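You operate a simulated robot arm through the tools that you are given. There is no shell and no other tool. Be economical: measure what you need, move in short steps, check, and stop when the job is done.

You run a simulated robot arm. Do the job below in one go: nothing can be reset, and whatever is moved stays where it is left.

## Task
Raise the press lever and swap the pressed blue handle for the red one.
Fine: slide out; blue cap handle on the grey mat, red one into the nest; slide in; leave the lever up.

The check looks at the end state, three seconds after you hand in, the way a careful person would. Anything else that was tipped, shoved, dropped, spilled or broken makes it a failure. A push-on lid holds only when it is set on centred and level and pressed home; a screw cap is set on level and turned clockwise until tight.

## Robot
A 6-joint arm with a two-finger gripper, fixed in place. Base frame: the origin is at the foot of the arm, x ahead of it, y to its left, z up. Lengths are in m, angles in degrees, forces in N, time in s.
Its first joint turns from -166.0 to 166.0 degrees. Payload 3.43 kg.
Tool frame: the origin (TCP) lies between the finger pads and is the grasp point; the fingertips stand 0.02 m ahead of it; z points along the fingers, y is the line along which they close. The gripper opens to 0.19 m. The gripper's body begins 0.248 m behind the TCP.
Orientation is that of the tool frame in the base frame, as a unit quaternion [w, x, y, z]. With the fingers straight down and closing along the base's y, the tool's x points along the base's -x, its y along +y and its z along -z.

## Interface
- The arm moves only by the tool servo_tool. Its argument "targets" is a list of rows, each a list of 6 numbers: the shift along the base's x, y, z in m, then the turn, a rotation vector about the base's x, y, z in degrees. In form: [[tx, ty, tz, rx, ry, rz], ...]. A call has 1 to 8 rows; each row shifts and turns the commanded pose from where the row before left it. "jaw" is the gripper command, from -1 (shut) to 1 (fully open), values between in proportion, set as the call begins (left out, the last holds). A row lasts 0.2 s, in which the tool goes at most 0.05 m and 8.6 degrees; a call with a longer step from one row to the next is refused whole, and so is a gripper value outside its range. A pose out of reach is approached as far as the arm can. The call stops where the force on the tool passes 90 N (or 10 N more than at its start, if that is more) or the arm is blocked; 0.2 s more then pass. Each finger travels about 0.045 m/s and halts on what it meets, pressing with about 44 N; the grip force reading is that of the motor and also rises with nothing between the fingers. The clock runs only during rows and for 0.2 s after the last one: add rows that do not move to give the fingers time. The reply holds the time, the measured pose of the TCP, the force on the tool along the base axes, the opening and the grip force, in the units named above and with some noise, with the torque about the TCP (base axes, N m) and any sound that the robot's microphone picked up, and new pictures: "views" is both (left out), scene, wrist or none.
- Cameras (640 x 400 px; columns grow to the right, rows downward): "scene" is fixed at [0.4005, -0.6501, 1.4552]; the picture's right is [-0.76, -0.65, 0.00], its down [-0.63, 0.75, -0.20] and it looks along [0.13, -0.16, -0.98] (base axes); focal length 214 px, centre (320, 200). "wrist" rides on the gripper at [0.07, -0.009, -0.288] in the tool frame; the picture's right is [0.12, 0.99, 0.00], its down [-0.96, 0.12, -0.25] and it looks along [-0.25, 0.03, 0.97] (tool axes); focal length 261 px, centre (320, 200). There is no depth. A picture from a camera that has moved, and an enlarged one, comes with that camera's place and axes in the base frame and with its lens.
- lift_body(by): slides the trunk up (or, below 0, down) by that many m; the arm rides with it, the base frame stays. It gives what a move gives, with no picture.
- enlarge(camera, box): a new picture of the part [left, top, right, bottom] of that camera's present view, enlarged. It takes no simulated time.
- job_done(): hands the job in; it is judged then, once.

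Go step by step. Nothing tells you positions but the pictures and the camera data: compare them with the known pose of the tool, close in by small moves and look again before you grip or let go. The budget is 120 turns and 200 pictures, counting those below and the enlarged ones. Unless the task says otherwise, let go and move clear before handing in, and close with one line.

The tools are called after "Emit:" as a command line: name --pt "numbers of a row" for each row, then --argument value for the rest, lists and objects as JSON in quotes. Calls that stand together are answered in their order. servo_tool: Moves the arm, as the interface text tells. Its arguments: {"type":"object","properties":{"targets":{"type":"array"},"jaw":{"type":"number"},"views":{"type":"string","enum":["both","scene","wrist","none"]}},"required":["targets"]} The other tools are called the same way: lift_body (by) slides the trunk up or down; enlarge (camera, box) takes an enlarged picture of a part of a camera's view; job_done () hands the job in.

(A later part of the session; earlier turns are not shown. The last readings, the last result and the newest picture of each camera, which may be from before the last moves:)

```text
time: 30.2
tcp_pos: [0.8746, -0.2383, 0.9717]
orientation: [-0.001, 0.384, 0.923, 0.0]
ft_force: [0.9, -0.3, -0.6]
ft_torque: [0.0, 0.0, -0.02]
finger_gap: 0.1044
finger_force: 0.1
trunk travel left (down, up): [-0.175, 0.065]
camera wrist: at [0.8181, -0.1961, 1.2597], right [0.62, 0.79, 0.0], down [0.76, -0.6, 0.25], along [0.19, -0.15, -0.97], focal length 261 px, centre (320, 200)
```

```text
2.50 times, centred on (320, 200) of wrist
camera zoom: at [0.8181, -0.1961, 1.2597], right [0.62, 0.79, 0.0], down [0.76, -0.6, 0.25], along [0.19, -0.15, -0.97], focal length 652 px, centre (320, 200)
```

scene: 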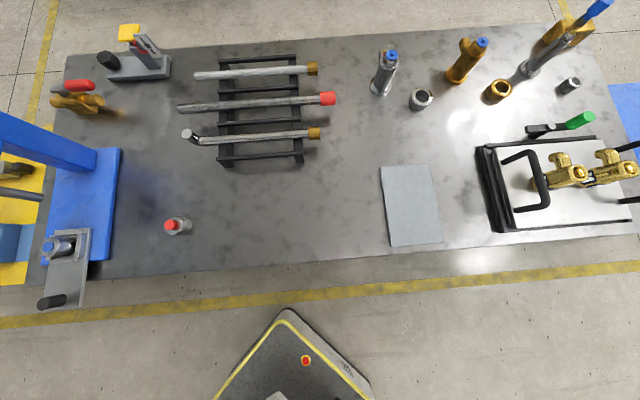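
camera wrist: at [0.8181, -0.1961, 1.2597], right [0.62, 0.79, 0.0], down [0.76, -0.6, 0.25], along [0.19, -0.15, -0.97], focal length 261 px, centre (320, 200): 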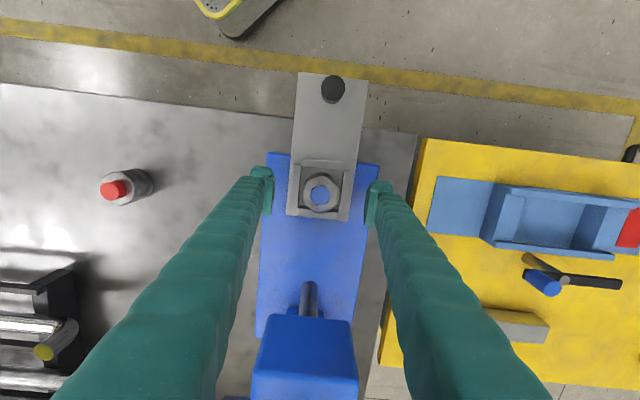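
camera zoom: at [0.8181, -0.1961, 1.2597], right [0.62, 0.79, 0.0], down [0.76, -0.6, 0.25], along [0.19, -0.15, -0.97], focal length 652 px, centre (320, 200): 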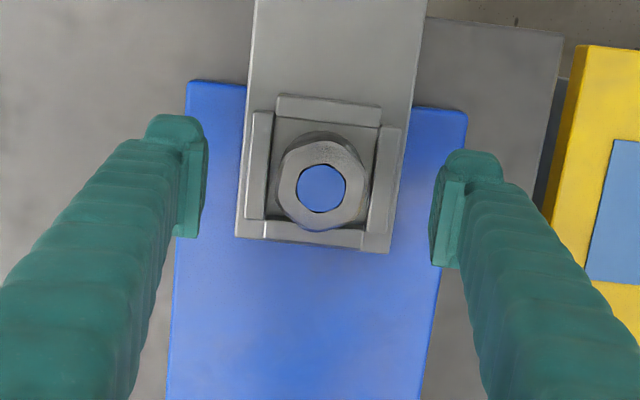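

Centred within ~2 mm. I go down to z≈0.942 and close.

Emit:
servo_tool --pt "0.0007 -0.002 -0.015 0 0 0" --pt "0 0 -0.014 0 0 0" --pt "0 0 0 0 0 0" --views "none"

Emit:
servo_tool --pt "0 0 0 0 0 0" --pt "0 0 0 0 0 0" --pt "0 0 0 0 0 0" --pt "0 0 0 0 0 0" --pt "0 0 0 0 0 0" --jaw -1 --views "wrist"

Emit:
enlarge --camera "wrist" --box '[240, 120, 400, 280]'

```text
time: 31.0
tcp_pos: [0.8747, -0.2417, 0.9427]
orientation: [-0.001, 0.383, 0.924, 0.0]
ft_force: [0.7, -0.4, 0.4]
ft_torque: [0.05, 0.03, 0.0]
finger_gap: 0.1043
finger_force: 0.0
trunk travel left (down, up): [-0.175, 0.065]
```

```text
time: 32.2
tcp_pos: [0.8747, -0.2413, 0.9441]
orientation: [-0.001, 0.384, 0.923, 0.0]
ft_force: [-0.8, 0.8, 0.9]
ft_torque: [0.0, 0.0, -0.06]
finger_gap: 0.0432
finger_force: 39.8
trunk travel left (down, up): [-0.175, 0.065]
camera wrist: at [0.8187, -0.1982, 1.2314], right [0.62, 0.79, 0.0], down [0.76, -0.6, 0.25], along [0.19, -0.15, -0.97], focal length 261 px, centre (320, 200)
```

wrist: 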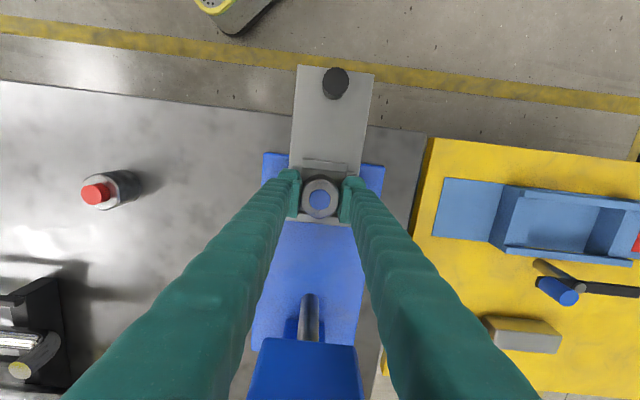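

```text
2.50 times, centred on (320, 200) of wrist
camera zoom: at [0.8187, -0.1982, 1.2314], right [0.62, 0.79, 0.0], down [0.76, -0.6, 0.25], along [0.19, -0.15, -0.97], focal length 652 px, centre (320, 200)
```

zoom: 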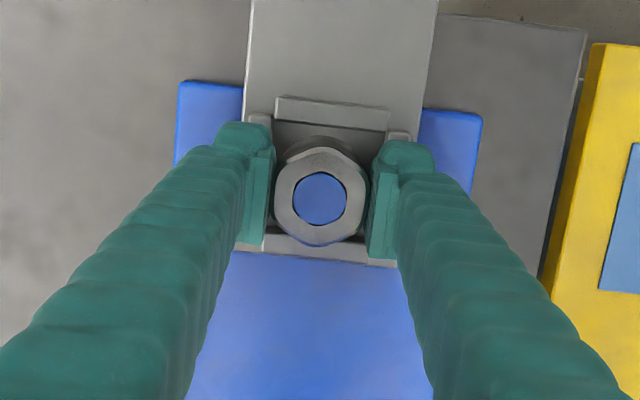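

The handle is gripped (43 mm). I lift straight up.

Emit:
servo_tool --pt "0 0 0.01 0 0 0" --pt "0 0 0.015 0 0 0" --pt "0 0 0.02 0 0 0" --pt "0 0 0.02 0 0 0" --pt "-0.02 0.02 0.02 0 0 0" --pt "-0.03 0.03 0.02 0 0 0" --views "both"

Emit:
enlarge --camera "wrist" --box '[240, 120, 400, 280]'

Emit:
enlarge --camera "scene" --box '[20, 140, 220, 300]'

```text
time: 33.6
tcp_pos: [0.8251, -0.1899, 1.0465]
orientation: [-0.001, 0.384, 0.924, 0.0]
ft_force: [1.5, 0.3, -0.3]
ft_torque: [0.1, 0.19, 0.02]
finger_gap: 0.0004
finger_force: 34.9
trunk travel left (down, up): [-0.175, 0.065]
camera wrist: at [0.7698, -0.148, 1.3351], right [0.62, 0.79, 0.0], down [0.76, -0.6, 0.24], along [0.19, -0.15, -0.97], focal length 261 px, centre (320, 200)
```

scene: 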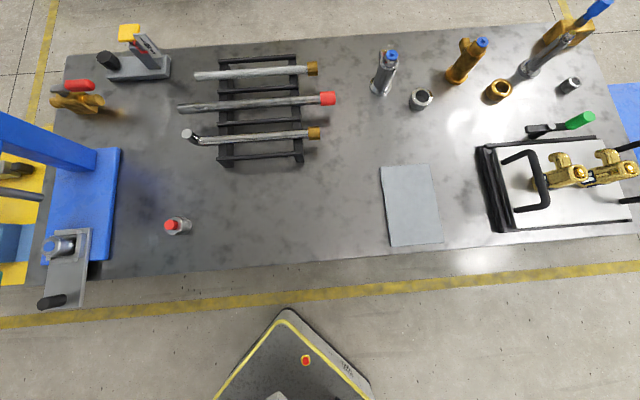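
wrist: 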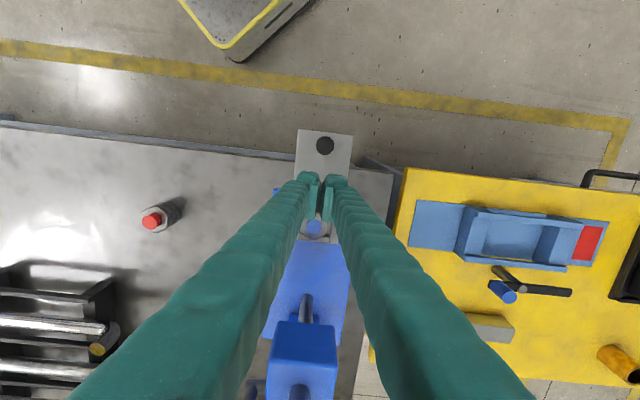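

```text
2.50 times, centred on (320, 200) of wrist
camera zoom: at [0.7698, -0.148, 1.3351], right [0.62, 0.79, 0.0], down [0.76, -0.6, 0.24], along [0.19, -0.15, -0.97], focal length 652 px, centre (320, 200)
```

zoom: 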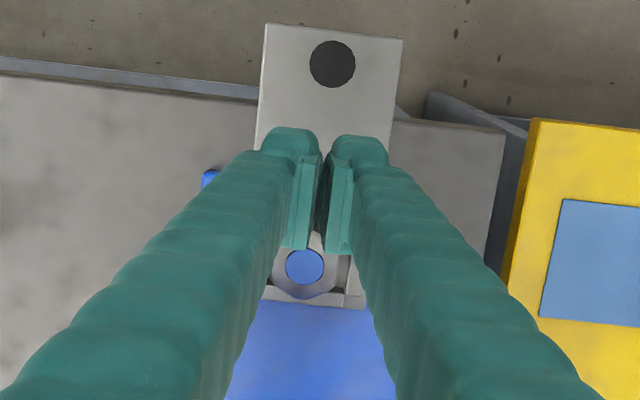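

```text
2.50 times, centred on (120, 220) of scene
camera zoom: at [0.4005, -0.6501, 1.4552], right [-0.76, -0.65, 0.0], down [-0.63, 0.75, -0.2], along [0.13, -0.16, -0.98], focal length 536 px, centre (820, 150)
```

zoom: 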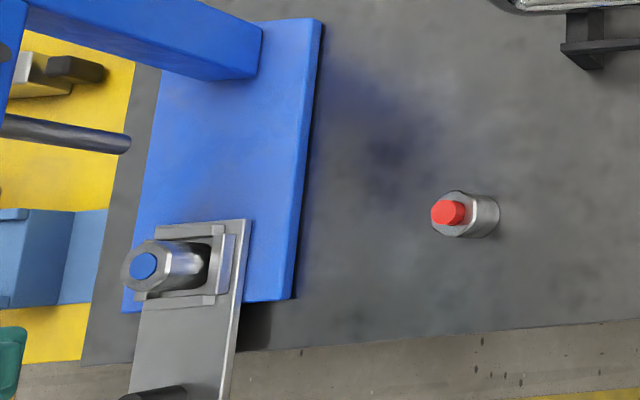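

The pads slipped off: I gripped too near the chamfered top, and the handle is still standing in the nest. I'll probe how low the fingertips can go beside it.

Emit:
servo_tool --pt "0 0 0 0 0 0" --pt "0 0 0 0 0 0" --pt "0.025 -0.0255 0 0 0 0" --pt "0.0245 -0.0255 0 0 0 0" --pt "0 0 -0.045 0 0 0" --pt "0 0 -0.045 0 0 0" --pt "0 0 -0.012 0 0 0" --pt "0 0 0 0 0 0" --jaw -0.4 --views "wrist"

Emit:
enlarge --camera "wrist" --box '[240, 120, 400, 280]'

```text
time: 35.4
tcp_pos: [0.8729, -0.2426, 0.9464]
orientation: [-0.001, 0.384, 0.924, 0.0]
ft_force: [0.7, 0.3, 0.0]
ft_torque: [-0.05, -0.01, -0.02]
finger_gap: 0.057
finger_force: 0.0
trunk travel left (down, up): [-0.175, 0.065]
camera wrist: at [0.8183, -0.1998, 1.2341], right [0.62, 0.79, 0.0], down [0.76, -0.6, 0.25], along [0.19, -0.15, -0.97], focal length 261 px, centre (320, 200)
```

wrist: 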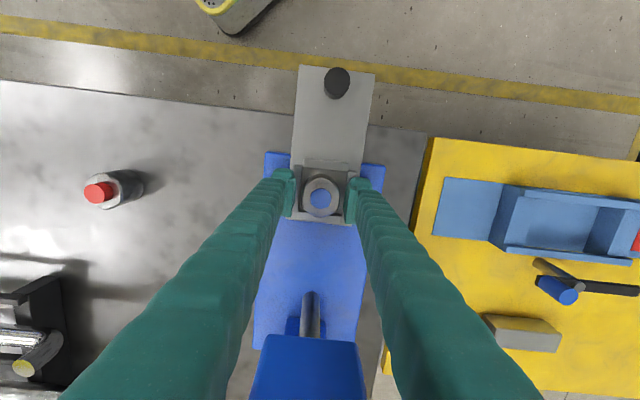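

```text
2.50 times, centred on (320, 200) of wrist
camera zoom: at [0.8183, -0.1998, 1.2341], right [0.62, 0.79, 0.0], down [0.76, -0.6, 0.25], along [0.19, -0.15, -0.97], focal length 652 px, centre (320, 200)
```

zoom: 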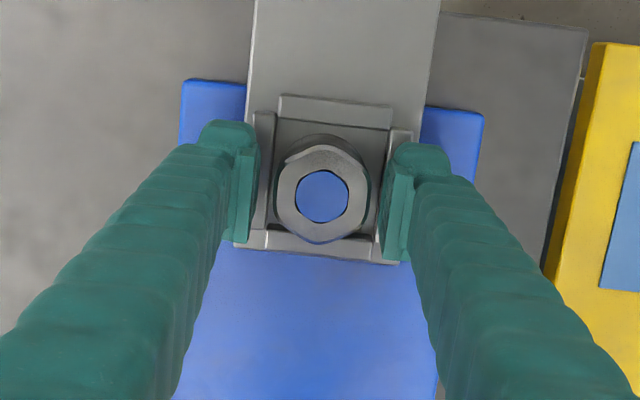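

Well centred. I step down in small increments and watch the vertical force.

Emit:
servo_tool --pt "0.0005 0 -0.003 0 0 0" --pt "0 0 -0.003 0 0 0" --pt "0 0 -0.002 0 0 0" --pt "0 0 0 0 0 0" --views "none"

Emit:
servo_tool --pt "0 0 -0.002 0 0 0" --pt "0 0 -0.002 0 0 0" --pt "0 0 0 0 0 0" --views "none"

Emit:
servo_tool --pt "0 0 -0.002 0 0 0" --pt "0 0 -0.001 0 0 0" --pt "0 0 0 0 0 0" --views "none"

```text
time: 36.4
tcp_pos: [0.8745, -0.2412, 0.9365]
orientation: [0.0, 0.384, 0.923, 0.001]
ft_force: [-0.9, 0.5, 1.3]
ft_torque: [-0.02, -0.02, 0.01]
finger_gap: 0.0567
finger_force: 0.0
trunk travel left (down, up): [-0.175, 0.065]
```

```text
time: 37.2
tcp_pos: [0.8758, -0.2423, 0.937]
orientation: [0.0, 0.383, 0.924, 0.001]
ft_force: [1.5, -3.0, 26.4]
ft_torque: [0.74, -0.77, -0.11]
finger_gap: 0.0576
finger_force: 0.3
trunk travel left (down, up): [-0.175, 0.065]
```

```text
time: 38.0
tcp_pos: [0.8749, -0.2416, 0.9356]
orientation: [0.002, 0.384, 0.923, 0.001]
ft_force: [7.5, -5.3, 72.4]
ft_torque: [1.44, -1.42, -0.38]
finger_gap: 0.0581
finger_force: 15.8
trunk travel left (down, up): [-0.175, 0.065]
```

The wall tops are at about z=0.917, so the fingertips can sit just above them. I raise 5 mm off contact, grip with full force, then lift slowly, checking.

Emit:
servo_tool --pt "0 0 0.005 0 0 0" --pt "0 0 0 0 0 0" --views "none"

Emit:
servo_tool --pt "0 0 0 0 0 0" --pt "0 0 0 0 0 0" --pt "0 0 0 0 0 0" --pt "0 0 0 0 0 0" --pt "0 0 0 0 0 0" --jaw -1 --views "none"

Emit:
servo_tool --pt "0 0 0.002 0 0 0" --pt "0 0 0.002 0 0 0" --views "none"

Emit:
servo_tool --pt "0 0 0.003 0 0 0" --pt "0 0 0.003 0 0 0" --views "wrist"

```text
time: 38.6
tcp_pos: [0.8727, -0.2426, 0.9363]
orientation: [-0.001, 0.384, 0.923, 0.001]
ft_force: [7.8, -8.3, 42.2]
ft_torque: [1.02, -1.37, -0.54]
finger_gap: 0.0585
finger_force: 1.3
trunk travel left (down, up): [-0.175, 0.065]
```

```text
time: 39.8
tcp_pos: [0.8741, -0.2425, 0.9369]
orientation: [-0.001, 0.382, 0.924, 0.001]
ft_force: [-1.1, 1.1, 29.8]
ft_torque: [-0.07, 0.06, 0.32]
finger_gap: 0.0445
finger_force: 44.5
trunk travel left (down, up): [-0.175, 0.065]
```

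```text
time: 40.4
tcp_pos: [0.8737, -0.2413, 0.9393]
orientation: [-0.002, 0.383, 0.924, 0.001]
ft_force: [0.5, -0.4, -0.1]
ft_torque: [0.05, 0.0, -0.01]
finger_gap: 0.0442
finger_force: 43.9
trunk travel left (down, up): [-0.175, 0.065]
```

```text
time: 41.0
tcp_pos: [0.8755, -0.242, 0.947]
orientation: [-0.001, 0.383, 0.924, 0.001]
ft_force: [0.1, -0.3, -2.7]
ft_torque: [0.07, 0.03, 0.0]
finger_gap: 0.0446
finger_force: 43.9
trunk travel left (down, up): [-0.175, 0.065]
camera wrist: at [0.8189, -0.1992, 1.234], right [0.62, 0.79, 0.0], down [0.76, -0.6, 0.25], along [0.19, -0.15, -0.97], focal length 261 px, centre (320, 200)
```

wrist: 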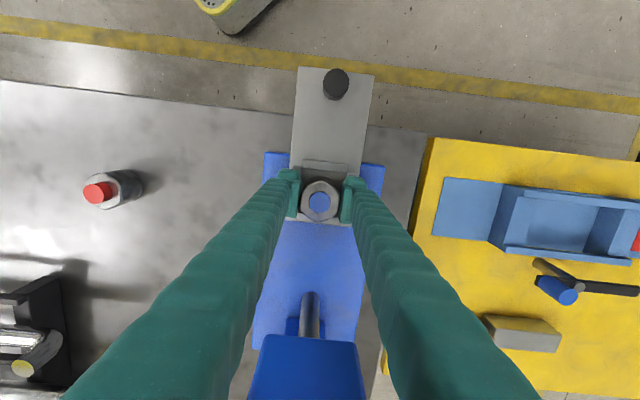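

Now the gap is wider (44.5 mm) and the load reads about 2.7 N, so the handle is lifting. I continue up slowly.

Emit:
servo_tool --pt "0 0 0.005 0 0 0" --pt "0 0 0.008 0 0 0" --pt "0 0 0.01 0 0 0" --pt "0 0 0.012 0 0 0" --pt "0 0 0.015 0 0 0" --pt "0 0 0.02 0 0 0" --views "both"

Emit:
enlarge --camera "wrist" --box '[240, 120, 400, 280]'

Emit:
enlarge --camera "scene" --box '[0, 140, 200, 300]'

```text
time: 42.4
tcp_pos: [0.8749, -0.2436, 1.0161]
orientation: [-0.001, 0.383, 0.924, 0.0]
ft_force: [-0.4, -0.2, -1.7]
ft_torque: [-0.01, -0.01, -0.02]
finger_gap: 0.0445
finger_force: 44.4
trunk travel left (down, up): [-0.175, 0.065]
camera wrist: at [0.8185, -0.1993, 1.3041], right [0.62, 0.79, 0.0], down [0.76, -0.6, 0.25], along [0.19, -0.15, -0.97], focal length 261 px, centre (320, 200)
```

scene: 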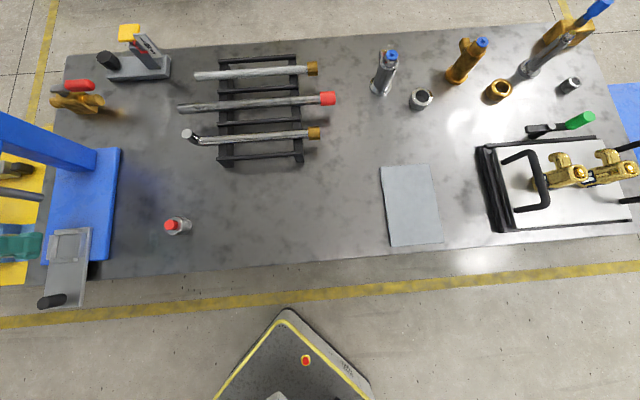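
wrist: 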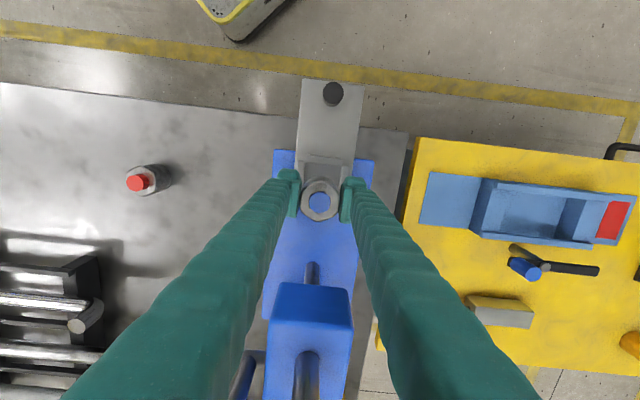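

```text
2.50 times, centred on (320, 200) of wrist
camera zoom: at [0.8185, -0.1993, 1.3041], right [0.62, 0.79, 0.0], down [0.76, -0.6, 0.25], along [0.19, -0.15, -0.97], focal length 652 px, centre (320, 200)
```

zoom: 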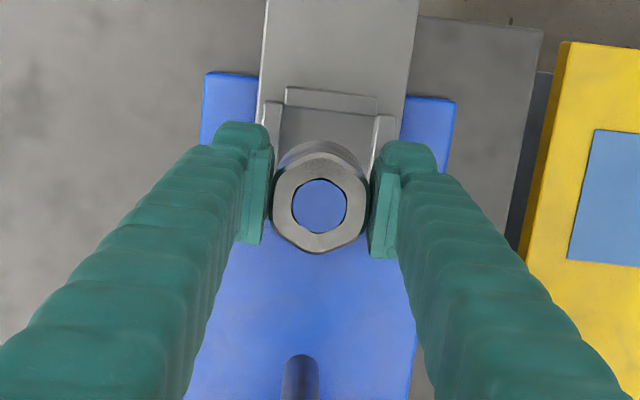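

```text
2.50 times, centred on (100, 220) of scene
camera zoom: at [0.4005, -0.6501, 1.4552], right [-0.76, -0.65, 0.0], down [-0.63, 0.75, -0.2], along [0.13, -0.16, -0.98], focal length 536 px, centre (870, 150)
```

zoom: 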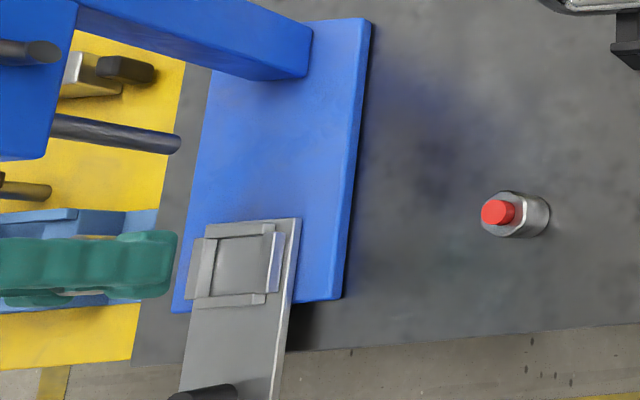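

The handle is held firmly and the nest is empty. I back out from under the head, rise, and head for the mat at about (0.24, -0.875).

Emit:
servo_tool --pt "-0.015 0.015 0.005 0 0 0" --pt "-0.025 0.025 0.02 0 0 0" --pt "-0.02 0.02 0.03 0 0 0" --pt "0 0 0.03 0 0 0" --pt "-0.015 -0.02 0.03 0 0 -2.25" --pt "-0.0288 -0.0346 0 0 0 -2.25" --pt "-0.0288 -0.0346 0 0 0 -2.25" --pt "-0.0288 -0.0346 0 0 0 -2.25" --views "none"

Emit:
servo_tool --pt "-0.0288 -0.0346 0 0 0 -2.25" --pt "-0.0288 -0.0346 0 0 0 -2.25" --pt "-0.0288 -0.0346 0 0 0 -2.25" --pt "-0.0288 -0.0346 0 0 0 -2.25" --pt "-0.0288 -0.0346 0 0 0 -2.25" --pt "-0.0288 -0.0346 0 0 0 -2.25" --pt "-0.0288 -0.0346 0 0 0 -2.25" --pt "-0.0288 -0.0346 0 0 0 -2.25" --views "both"

```text
time: 44.2
tcp_pos: [0.7145, -0.3046, 1.1328]
orientation: [-0.001, 0.455, 0.891, 0.001]
ft_force: [0.5, 1.0, -3.0]
ft_torque: [-0.14, 0.13, 0.04]
finger_gap: 0.0446
finger_force: 43.7
trunk travel left (down, up): [-0.175, 0.065]
```

```text
time: 46.0
tcp_pos: [0.4839, -0.5842, 1.1327]
orientation: [-0.002, 0.589, 0.808, 0.001]
ft_force: [0.1, 0.8, -2.0]
ft_torque: [-0.14, 0.07, -0.01]
finger_gap: 0.0445
finger_force: 44.3
trunk travel left (down, up): [-0.175, 0.065]
camera wrist: at [0.4532, -0.5192, 1.4204], right [0.91, 0.42, 0.0], down [0.41, -0.88, 0.25], along [0.1, -0.22, -0.97], focal length 261 px, centre (320, 200)
```

scene: 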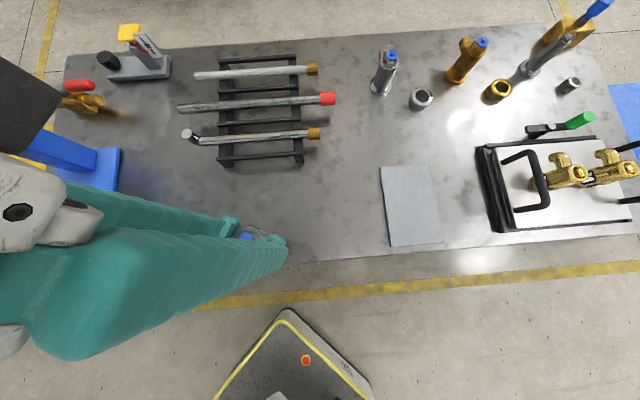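
wrist: 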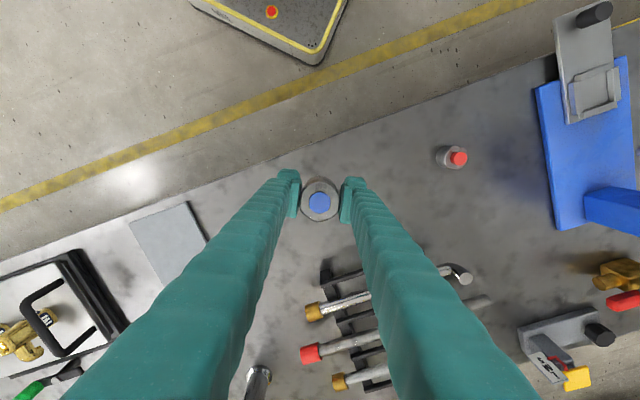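

On course; the mat is at roughly (0.23, -0.89) in both views. I move on toward it.

Emit:
servo_tool --pt "-0.0305 -0.0364 0 0 0 -2.25" --pt "-0.0305 -0.0364 0 0 0 -2.25" --pt "-0.0305 -0.0364 0 0 0 -2.25" --pt "-0.0305 -0.0364 0 0 0 -2.25" --pt "-0.0305 -0.0364 0 0 0 -2.25" --pt "-0.0305 -0.0364 0 0 0 -2.25" --pt "-0.0305 -0.0364 0 0 0 -2.25" --pt "-0.0305 -0.0364 0 0 0 0" --views "both"

```text
time: 47.8
tcp_pos: [0.2394, -0.8753, 1.1303]
orientation: [-0.002, 0.693, 0.721, 0.0]
ft_force: [1.1, 1.7, -1.1]
ft_torque: [-0.21, 0.09, 0.01]
finger_gap: 0.0445
finger_force: 43.7
trunk travel left (down, up): [-0.175, 0.065]
camera wrist: at [0.2276, -0.805, 1.4186], right [0.99, 0.16, 0.0], down [0.15, -0.96, 0.25], along [0.04, -0.24, -0.97], focal length 261 px, centre (320, 200)
```

scene: 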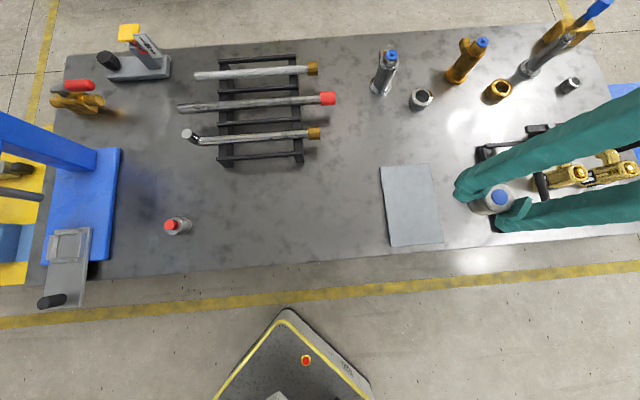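
wrist: 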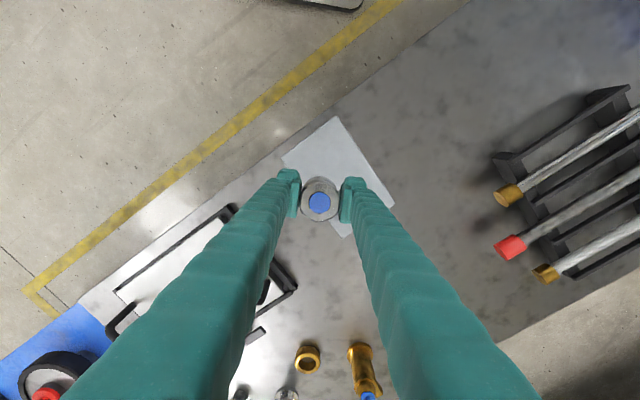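

The mat's centre comes out near (0.285, -0.89). I shift to (0.28, -0.885) and descend partway.

Emit:
servo_tool --pt "0.02 -0.005 -0.01 0 0 0" --pt "0.02 -0.005 -0.03 0 0 0" --pt "0 0 -0.04 0 0 0" --pt "0 0 -0.04 0 0 0" --pt "0 0 -0.03 0 0 0" --pt "0 0 0 0 0 0" --views "both"

Emit:
enlarge --camera "scene" --box '[360, 120, 520, 280]'

```text
time: 49.2
tcp_pos: [0.2793, -0.8856, 0.9817]
orientation: [-0.001, 0.693, 0.721, 0.001]
ft_force: [-0.2, -0.8, -2.3]
ft_torque: [0.03, -0.01, 0.03]
finger_gap: 0.0445
finger_force: 43.9
trunk travel left (down, up): [-0.175, 0.065]
camera wrist: at [0.2676, -0.8162, 1.2683], right [0.99, 0.16, 0.0], down [0.15, -0.96, 0.25], along [0.04, -0.24, -0.97], focal length 261 px, centre (320, 200)
```

scene: 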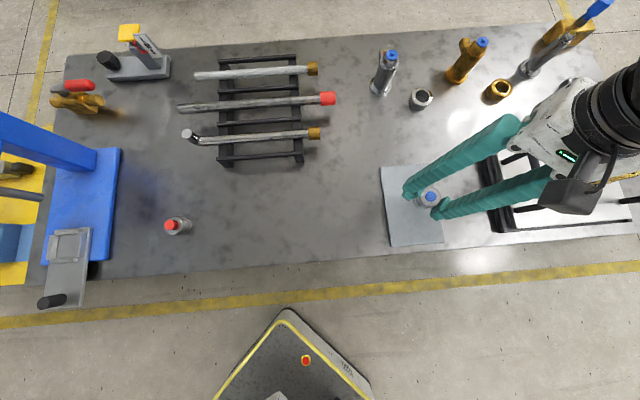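
wrist: 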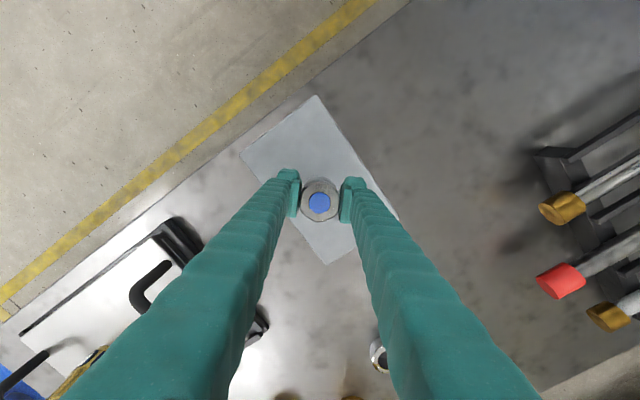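

```text
2.50 times, centred on (440, 200) of scene
camera zoom: at [0.4005, -0.6501, 1.4552], right [-0.76, -0.65, 0.0], down [-0.63, 0.75, -0.2], along [0.13, -0.16, -0.98], focal length 536 px, centre (20, 200)
```

zoom: 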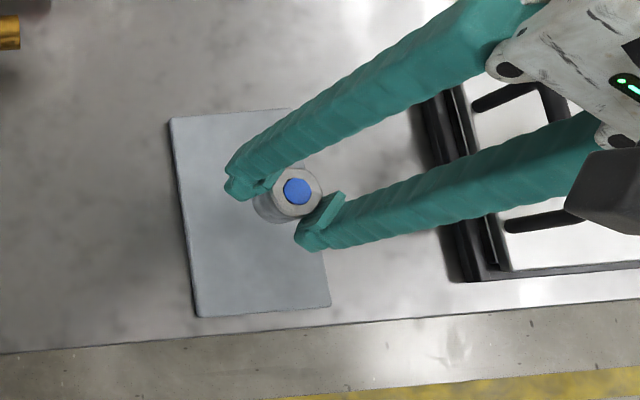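

Positioned above the mat. I descend gently and feel for contact.

Emit:
servo_tool --pt "0 0 -0.02 0 0 0" --pt "0 0 -0.015 0 0 0" --pt "0 0 -0.01 0 0 0" --pt "0 0 0 0 0 0" --views "none"

Emit:
servo_tool --pt "0 0 -0.004 0 0 0" --pt "0 0 -0.004 0 0 0" --pt "0 0 0 0 0 0" --views "wrist"

```text
time: 50.2
tcp_pos: [0.2794, -0.8836, 0.9351]
orientation: [-0.001, 0.693, 0.721, 0.0]
ft_force: [0.7, -0.1, -2.0]
ft_torque: [0.02, -0.04, -0.02]
finger_gap: 0.0448
finger_force: 44.2
trunk travel left (down, up): [-0.175, 0.065]
```

```text
time: 51.0
tcp_pos: [0.2794, -0.8843, 0.9278]
orientation: [-0.001, 0.693, 0.721, 0.0]
ft_force: [-0.8, -0.1, -1.4]
ft_torque: [0.03, -0.05, 0.04]
finger_gap: 0.0445
finger_force: 43.5
trunk travel left (down, up): [-0.175, 0.065]
camera wrist: at [0.2669, -0.8152, 1.2157], right [0.99, 0.16, 0.0], down [0.15, -0.96, 0.25], along [0.04, -0.24, -0.97], focal length 261 px, centre (320, 200)
```

wrist: 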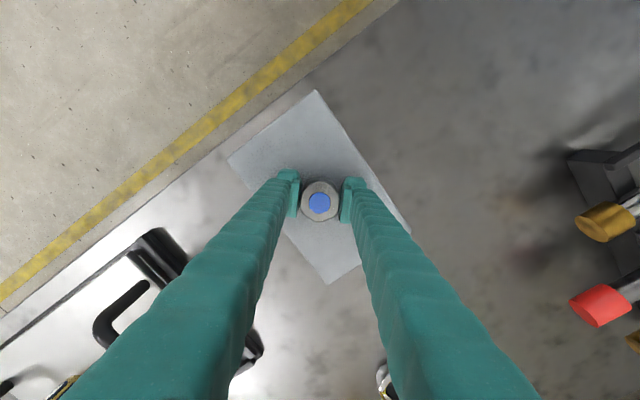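

Emit:
servo_tool --pt "0 0 -0.004 0 0 0" --pt "0 0 -0.004 0 0 0" --pt "0 0 0 0 0 0" --views "none"

Emit:
servo_tool --pt "0 0 -0.003 0 0 0" --pt "0 0 -0.003 0 0 0" --pt "0 0 0 0 0 0" --views "none"

```text
time: 51.8
tcp_pos: [0.2784, -0.8843, 0.9229]
orientation: [0.001, 0.693, 0.721, -0.001]
ft_force: [2.3, -4.0, 34.6]
ft_torque: [0.31, 0.01, -0.04]
finger_gap: 0.0444
finger_force: 44.1
trunk travel left (down, up): [-0.175, 0.065]
```

```text
time: 52.6
tcp_pos: [0.2787, -0.8824, 0.9155]
orientation: [0.0, 0.693, 0.721, 0.0]
ft_force: [3.4, -6.2, 40.4]
ft_torque: [-0.25, -0.06, 0.0]
finger_gap: 0.0444
finger_force: 44.0
trunk travel left (down, up): [-0.175, 0.065]
```

The handle is seated on the mat (40 N, slid a few mm in the pads). I ease up a little, open, and rise.

Emit:
servo_tool --pt "0 0 0.004 0 0 0" --pt "0 0 0 0 0 0" --views "none"

Emit:
servo_tool --pt "0 0 0 0 0 0" --pt "0 0 0 0 0 0" --pt "0 0 0 0 0 0" --pt "0 0 0 0 0 0" --pt "0 0 0.03 0 0 0" --pt "0 0 0.05 0 0 0" --pt "0 0 0.05 0 0 0" --pt "0 0 0.05 0 0 0" --jaw -0.1 --views "both"

Emit:
enlarge --camera "scene" --box '[360, 120, 520, 280]'

```text
time: 53.2
tcp_pos: [0.2791, -0.8833, 0.9162]
orientation: [-0.002, 0.693, 0.721, 0.001]
ft_force: [0.9, 1.0, 0.1]
ft_torque: [-0.04, -0.03, 0.03]
finger_gap: 0.0442
finger_force: 44.4
trunk travel left (down, up): [-0.175, 0.065]
```

```text
time: 55.0
tcp_pos: [0.2793, -0.8832, 1.099]
orientation: [-0.001, 0.693, 0.721, 0.001]
ft_force: [-0.5, -0.6, 0.1]
ft_torque: [0.06, -0.01, 0.0]
finger_gap: 0.0854
finger_force: 0.0
trunk travel left (down, up): [-0.175, 0.065]
camera wrist: at [0.2675, -0.815, 1.3863], right [0.99, 0.16, 0.0], down [0.15, -0.96, 0.25], along [0.04, -0.24, -0.97], focal length 261 px, centre (320, 200)
```

scene: 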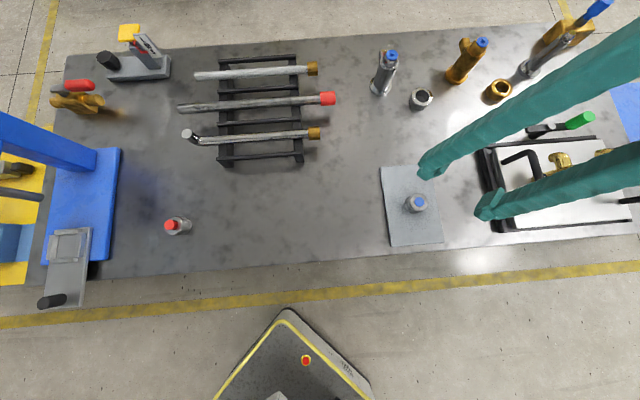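
wrist: 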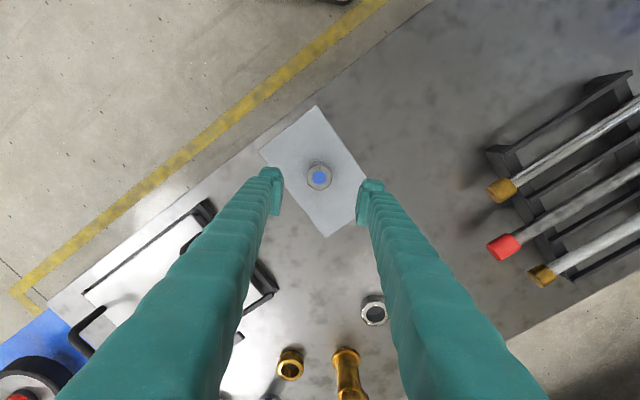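

```text
2.50 times, centred on (440, 200) of scene
camera zoom: at [0.4005, -0.6501, 1.4552], right [-0.76, -0.65, 0.0], down [-0.63, 0.75, -0.2], along [0.13, -0.16, -0.98], focal length 536 px, centre (20, 200)
```

zoom: 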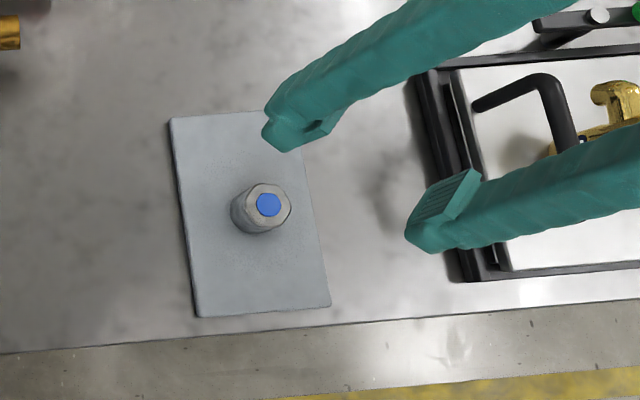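

The blue handle stands upright on the mat. Next I travel to the red handle at about (0.71, -0.446), turning back to the press orientation.

Emit:
servo_tool --pt "0.0308 0.0312 0 0 0 2.94" --pt "0.0308 0.0312 0 0 0 2.94" --pt "0.0308 0.0312 0 0 0 2.94" --pt "0.0308 0.0312 0 0 0 2.94" --pt "0.0308 0.0312 0 0 0 2.94" --pt "0.0308 0.0312 0 0 0 2.94" --pt "0.0308 0.0312 0 0 0 2.94" --views "none"

Emit:
servo_tool --pt "0.0308 0.0312 0 0 0 2.94" --pt "0.0308 0.0312 0 0 0 2.94" --pt "0.0308 0.0312 0 0 0 2.94" --pt "0.0308 0.0312 0 0 0 2.94" --pt "0.0308 0.0312 0 0 0 2.94" --pt "0.0308 0.0312 0 0 0 2.94" --pt "0.0308 0.0312 0 0 0 2.94" --views "both"

Emit:
enlarge --camera "wrist" --box '[240, 120, 400, 280]'

```text
time: 56.6
tcp_pos: [0.4926, -0.6653, 1.099]
orientation: [-0.001, 0.554, 0.833, 0.0]
ft_force: [-0.4, -0.7, 0.9]
ft_torque: [0.13, -0.11, 0.04]
finger_gap: 0.0856
finger_force: 0.1
trunk travel left (down, up): [-0.175, 0.065]
```

```text
time: 58.2
tcp_pos: [0.7101, -0.448, 1.1001]
orientation: [-0.001, 0.396, 0.918, 0.001]
ft_force: [-0.6, -0.5, 0.3]
ft_torque: [0.13, -0.17, -0.03]
finger_gap: 0.0855
finger_force: 0.1
trunk travel left (down, up): [-0.175, 0.065]
camera wrist: at [0.6563, -0.4038, 1.3871], right [0.64, 0.77, 0.0], down [0.74, -0.62, 0.25], along [0.19, -0.16, -0.97], focal length 261 px, centre (320, 200)
```

scene: 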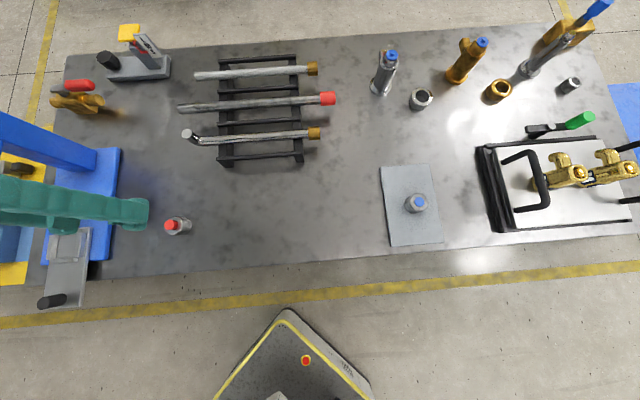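
wrist: 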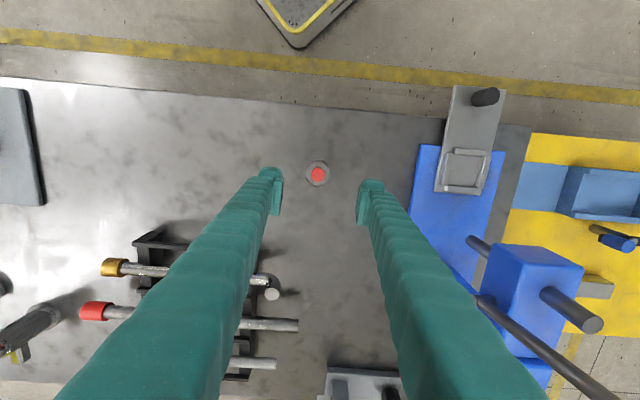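

```text
2.50 times, centred on (320, 200) of wrist
camera zoom: at [0.6563, -0.4038, 1.3871], right [0.64, 0.77, 0.0], down [0.74, -0.62, 0.25], along [0.19, -0.16, -0.97], focal length 652 px, centre (320, 200)
```

zoom: 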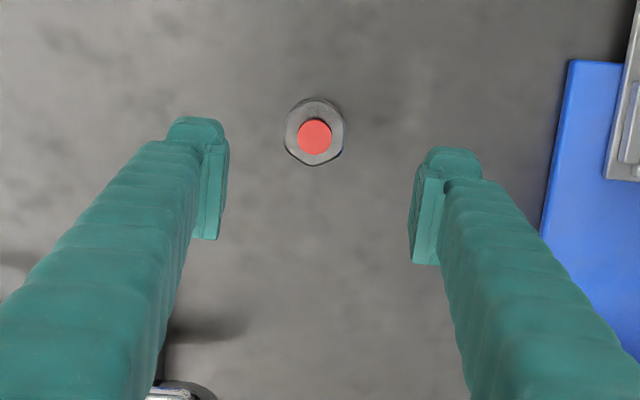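

Red handle's axis computes to about (0.707, -0.451). I shift 3 mm, descend to z≈1.0 and recheck.

Emit:
servo_tool --pt "-0.003 -0.003 -0.03 0 0 0.9" --pt "0 0 -0.04 0 0 0.9" --pt "0 0 -0.03 0 0 0" --pt "0 0 0 0 0 0" --views "wrist"

Emit:
enlarge --camera "wrist" --box '[240, 120, 400, 280]'

```text
time: 59.2
tcp_pos: [0.7085, -0.4516, 0.9996]
orientation: [-0.001, 0.381, 0.924, 0.001]
ft_force: [-0.1, 0.4, -0.5]
ft_torque: [0.0, -0.02, 0.01]
finger_gap: 0.0854
finger_force: 0.1
trunk travel left (down, up): [-0.175, 0.065]
camera wrist: at [0.6514, -0.4084, 1.2865], right [0.62, 0.79, 0.0], down [0.76, -0.6, 0.25], along [0.19, -0.15, -0.97], focal length 261 px, centre (320, 200)
```

wrist: 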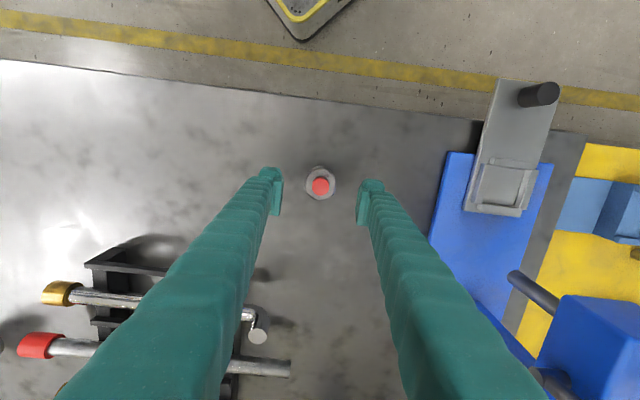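

```text
2.50 times, centred on (320, 200) of wrist
camera zoom: at [0.6514, -0.4084, 1.2865], right [0.62, 0.79, 0.0], down [0.76, -0.6, 0.25], along [0.19, -0.15, -0.97], focal length 652 px, centre (320, 200)
```

zoom: 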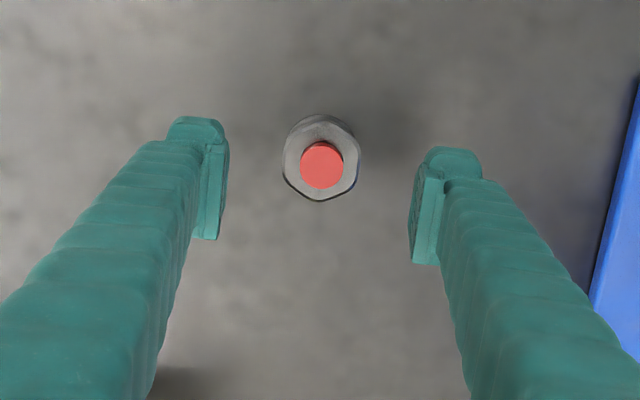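

The red handle sits near (0.7045, -0.449). I fine-tune, descend to z≈0.922 and grip.

Emit:
servo_tool --pt "-0.004 0.0025 -0.02 0 0 0" --pt "0 0 -0.03 0 0 0" --pt "0 0 -0.0175 0 0 0" --pt "0 0 -0.01 0 0 0" --pt "0 0 0 0 0 0" --views "wrist"

Emit:
enlarge --camera "wrist" --box '[240, 120, 400, 280]'

```text
time: 60.4
tcp_pos: [0.7044, -0.4477, 0.9202]
orientation: [-0.001, 0.381, 0.924, 0.0]
ft_force: [0.2, 0.2, -0.8]
ft_torque: [-0.02, 0.01, 0.03]
finger_gap: 0.0854
finger_force: 0.1
trunk travel left (down, up): [-0.175, 0.065]
camera wrist: at [0.6473, -0.4054, 1.2083], right [0.62, 0.79, 0.0], down [0.76, -0.6, 0.25], along [0.19, -0.15, -0.97], focal length 261 px, centre (320, 200)
```

wrist: 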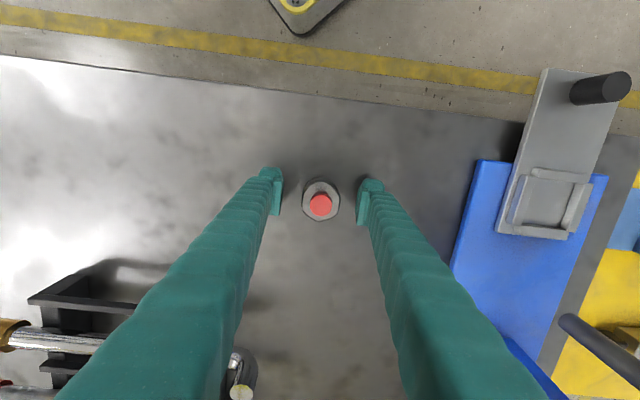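

```text
2.50 times, centred on (320, 200) of wrist
camera zoom: at [0.6473, -0.4054, 1.2083], right [0.62, 0.79, 0.0], down [0.76, -0.6, 0.25], along [0.19, -0.15, -0.97], focal length 652 px, centre (320, 200)
```

zoom: 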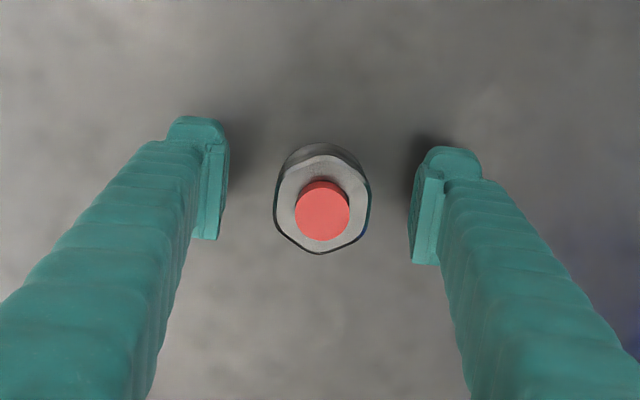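

Centred. I close on it and lift slowly.

Emit:
servo_tool --pt "0 0 0 0 0 0" --pt "0 0 0 0 0 0" --pt "0 0 0 0 0 0" --pt "0 0 0 0 0 0" --pt "0 0 0 0 0 0" --pt "0 0 0 0 0 0" --jaw -1 --views "none"

Emit:
servo_tool --pt "0 0 0.003 0 0 0" --pt "0 0 0.004 0 0 0" --pt "0 0 0.005 0 0 0" --pt "0 0 0.008 0 0 0" --views "wrist"

Emit:
enlarge --camera "wrist" --box '[240, 120, 400, 280]'

```text
time: 61.8
tcp_pos: [0.7033, -0.4476, 0.9209]
orientation: [-0.001, 0.382, 0.924, 0.0]
ft_force: [-0.8, 0.1, 0.5]
ft_torque: [0.0, 0.0, -0.01]
finger_gap: 0.0425
finger_force: 43.7
trunk travel left (down, up): [-0.175, 0.065]
```

```text
time: 62.8
tcp_pos: [0.7032, -0.4484, 0.9414]
orientation: [-0.001, 0.382, 0.924, -0.001]
ft_force: [-0.1, -0.1, -1.5]
ft_torque: [0.01, 0.01, -0.02]
finger_gap: 0.0426
finger_force: 43.9
trunk travel left (down, up): [-0.175, 0.065]
camera wrist: at [0.647, -0.4051, 1.2285], right [0.62, 0.79, 0.0], down [0.76, -0.6, 0.25], along [0.19, -0.15, -0.97], focal length 261 px, centre (320, 200)
```

wrist: 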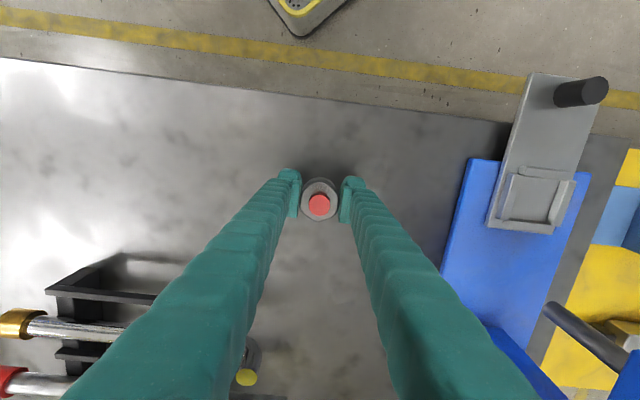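

```text
2.50 times, centred on (320, 200) of wrist
camera zoom: at [0.647, -0.4051, 1.2285], right [0.62, 0.79, 0.0], down [0.76, -0.6, 0.25], along [0.19, -0.15, -0.97], focal length 652 px, centre (320, 200)
```

zoom: 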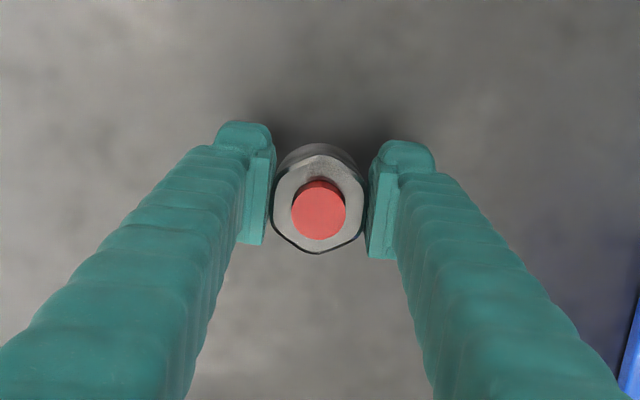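

The red handle is held. I lift and carry it to a point in front of the nest, staying clear of the press head.

Emit:
servo_tool --pt "0 0 0.03 0 0 0" --pt "0 0 0.04 0 0 0" --pt "0 0.03 0.03 0 0 0" --pt "0.0139 0.0397 0 0 0 0" --pt "0.0139 0.0397 0 0 0 0" --pt "0.0139 0.0397 0 0 0 0" --pt "0.0139 0.0397 0 0 0 0" --pt "0.0139 0.0397 0 0 0 0" --views "none"

Emit:
servo_tool --pt "0.0139 0.035 0 0 0 0" --pt "0.0139 0.015 0 0 0 0" --pt "0 0 0 0 0 0" --views "both"

Emit:
enlarge --camera "wrist" --box '[220, 120, 420, 320]'

Emit:
enlarge --camera "scene" --box '[0, 160, 160, 320]'

```text
time: 64.6
tcp_pos: [0.7741, -0.2198, 1.0413]
orientation: [-0.001, 0.382, 0.924, 0.001]
ft_force: [-0.7, -0.8, -1.6]
ft_torque: [0.15, -0.06, 0.02]
finger_gap: 0.0424
finger_force: 44.0
trunk travel left (down, up): [-0.175, 0.065]
```

```text
time: 65.4
tcp_pos: [0.7995, -0.1695, 1.041]
orientation: [-0.001, 0.382, 0.924, 0.001]
ft_force: [0.0, 0.9, -1.6]
ft_torque: [0.01, 0.01, -0.02]
finger_gap: 0.0426
finger_force: 43.8
trunk travel left (down, up): [-0.175, 0.065]
camera wrist: at [0.7435, -0.1263, 1.3288], right [0.62, 0.79, 0.0], down [0.76, -0.6, 0.25], along [0.19, -0.15, -0.97], focal length 261 px, centre (320, 200)
```

scene: 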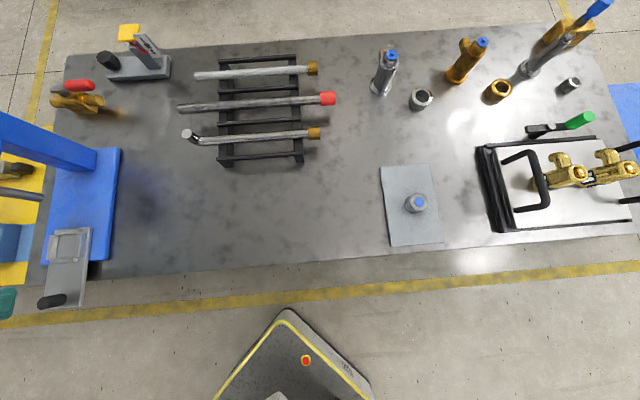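
wrist: 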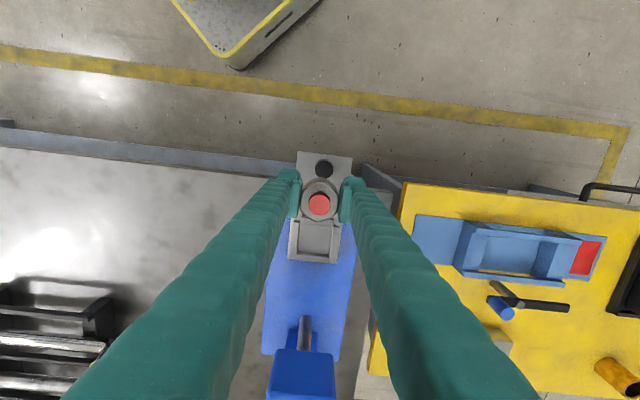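

```text
2.00 times, centred on (320, 220) of wrist
camera zoom: at [0.7435, -0.1263, 1.3288], right [0.62, 0.79, 0.0], down [0.76, -0.6, 0.25], along [0.19, -0.15, -0.97], focal length 521 px, centre (320, 160)
```

zoom: 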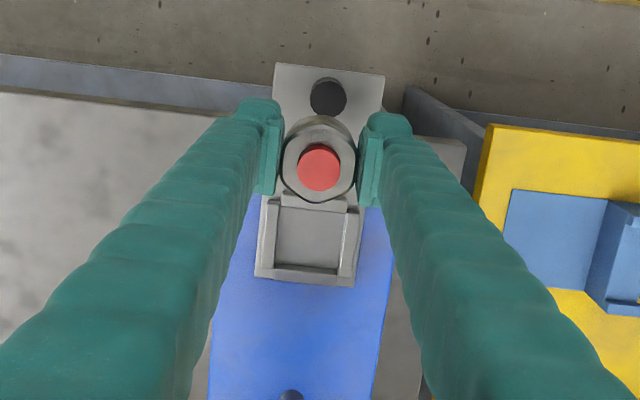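

```text
2.50 times, centred on (80, 240) of scene
camera zoom: at [0.4005, -0.6501, 1.4552], right [-0.76, -0.65, 0.0], down [-0.63, 0.75, -0.2], along [0.13, -0.16, -0.98], focal length 536 px, centre (920, 100)
```

zoom: 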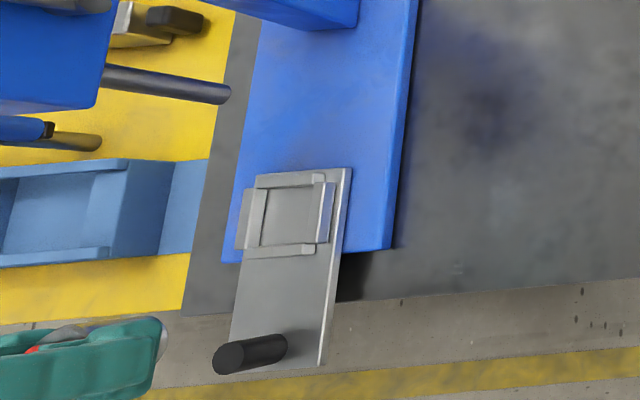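

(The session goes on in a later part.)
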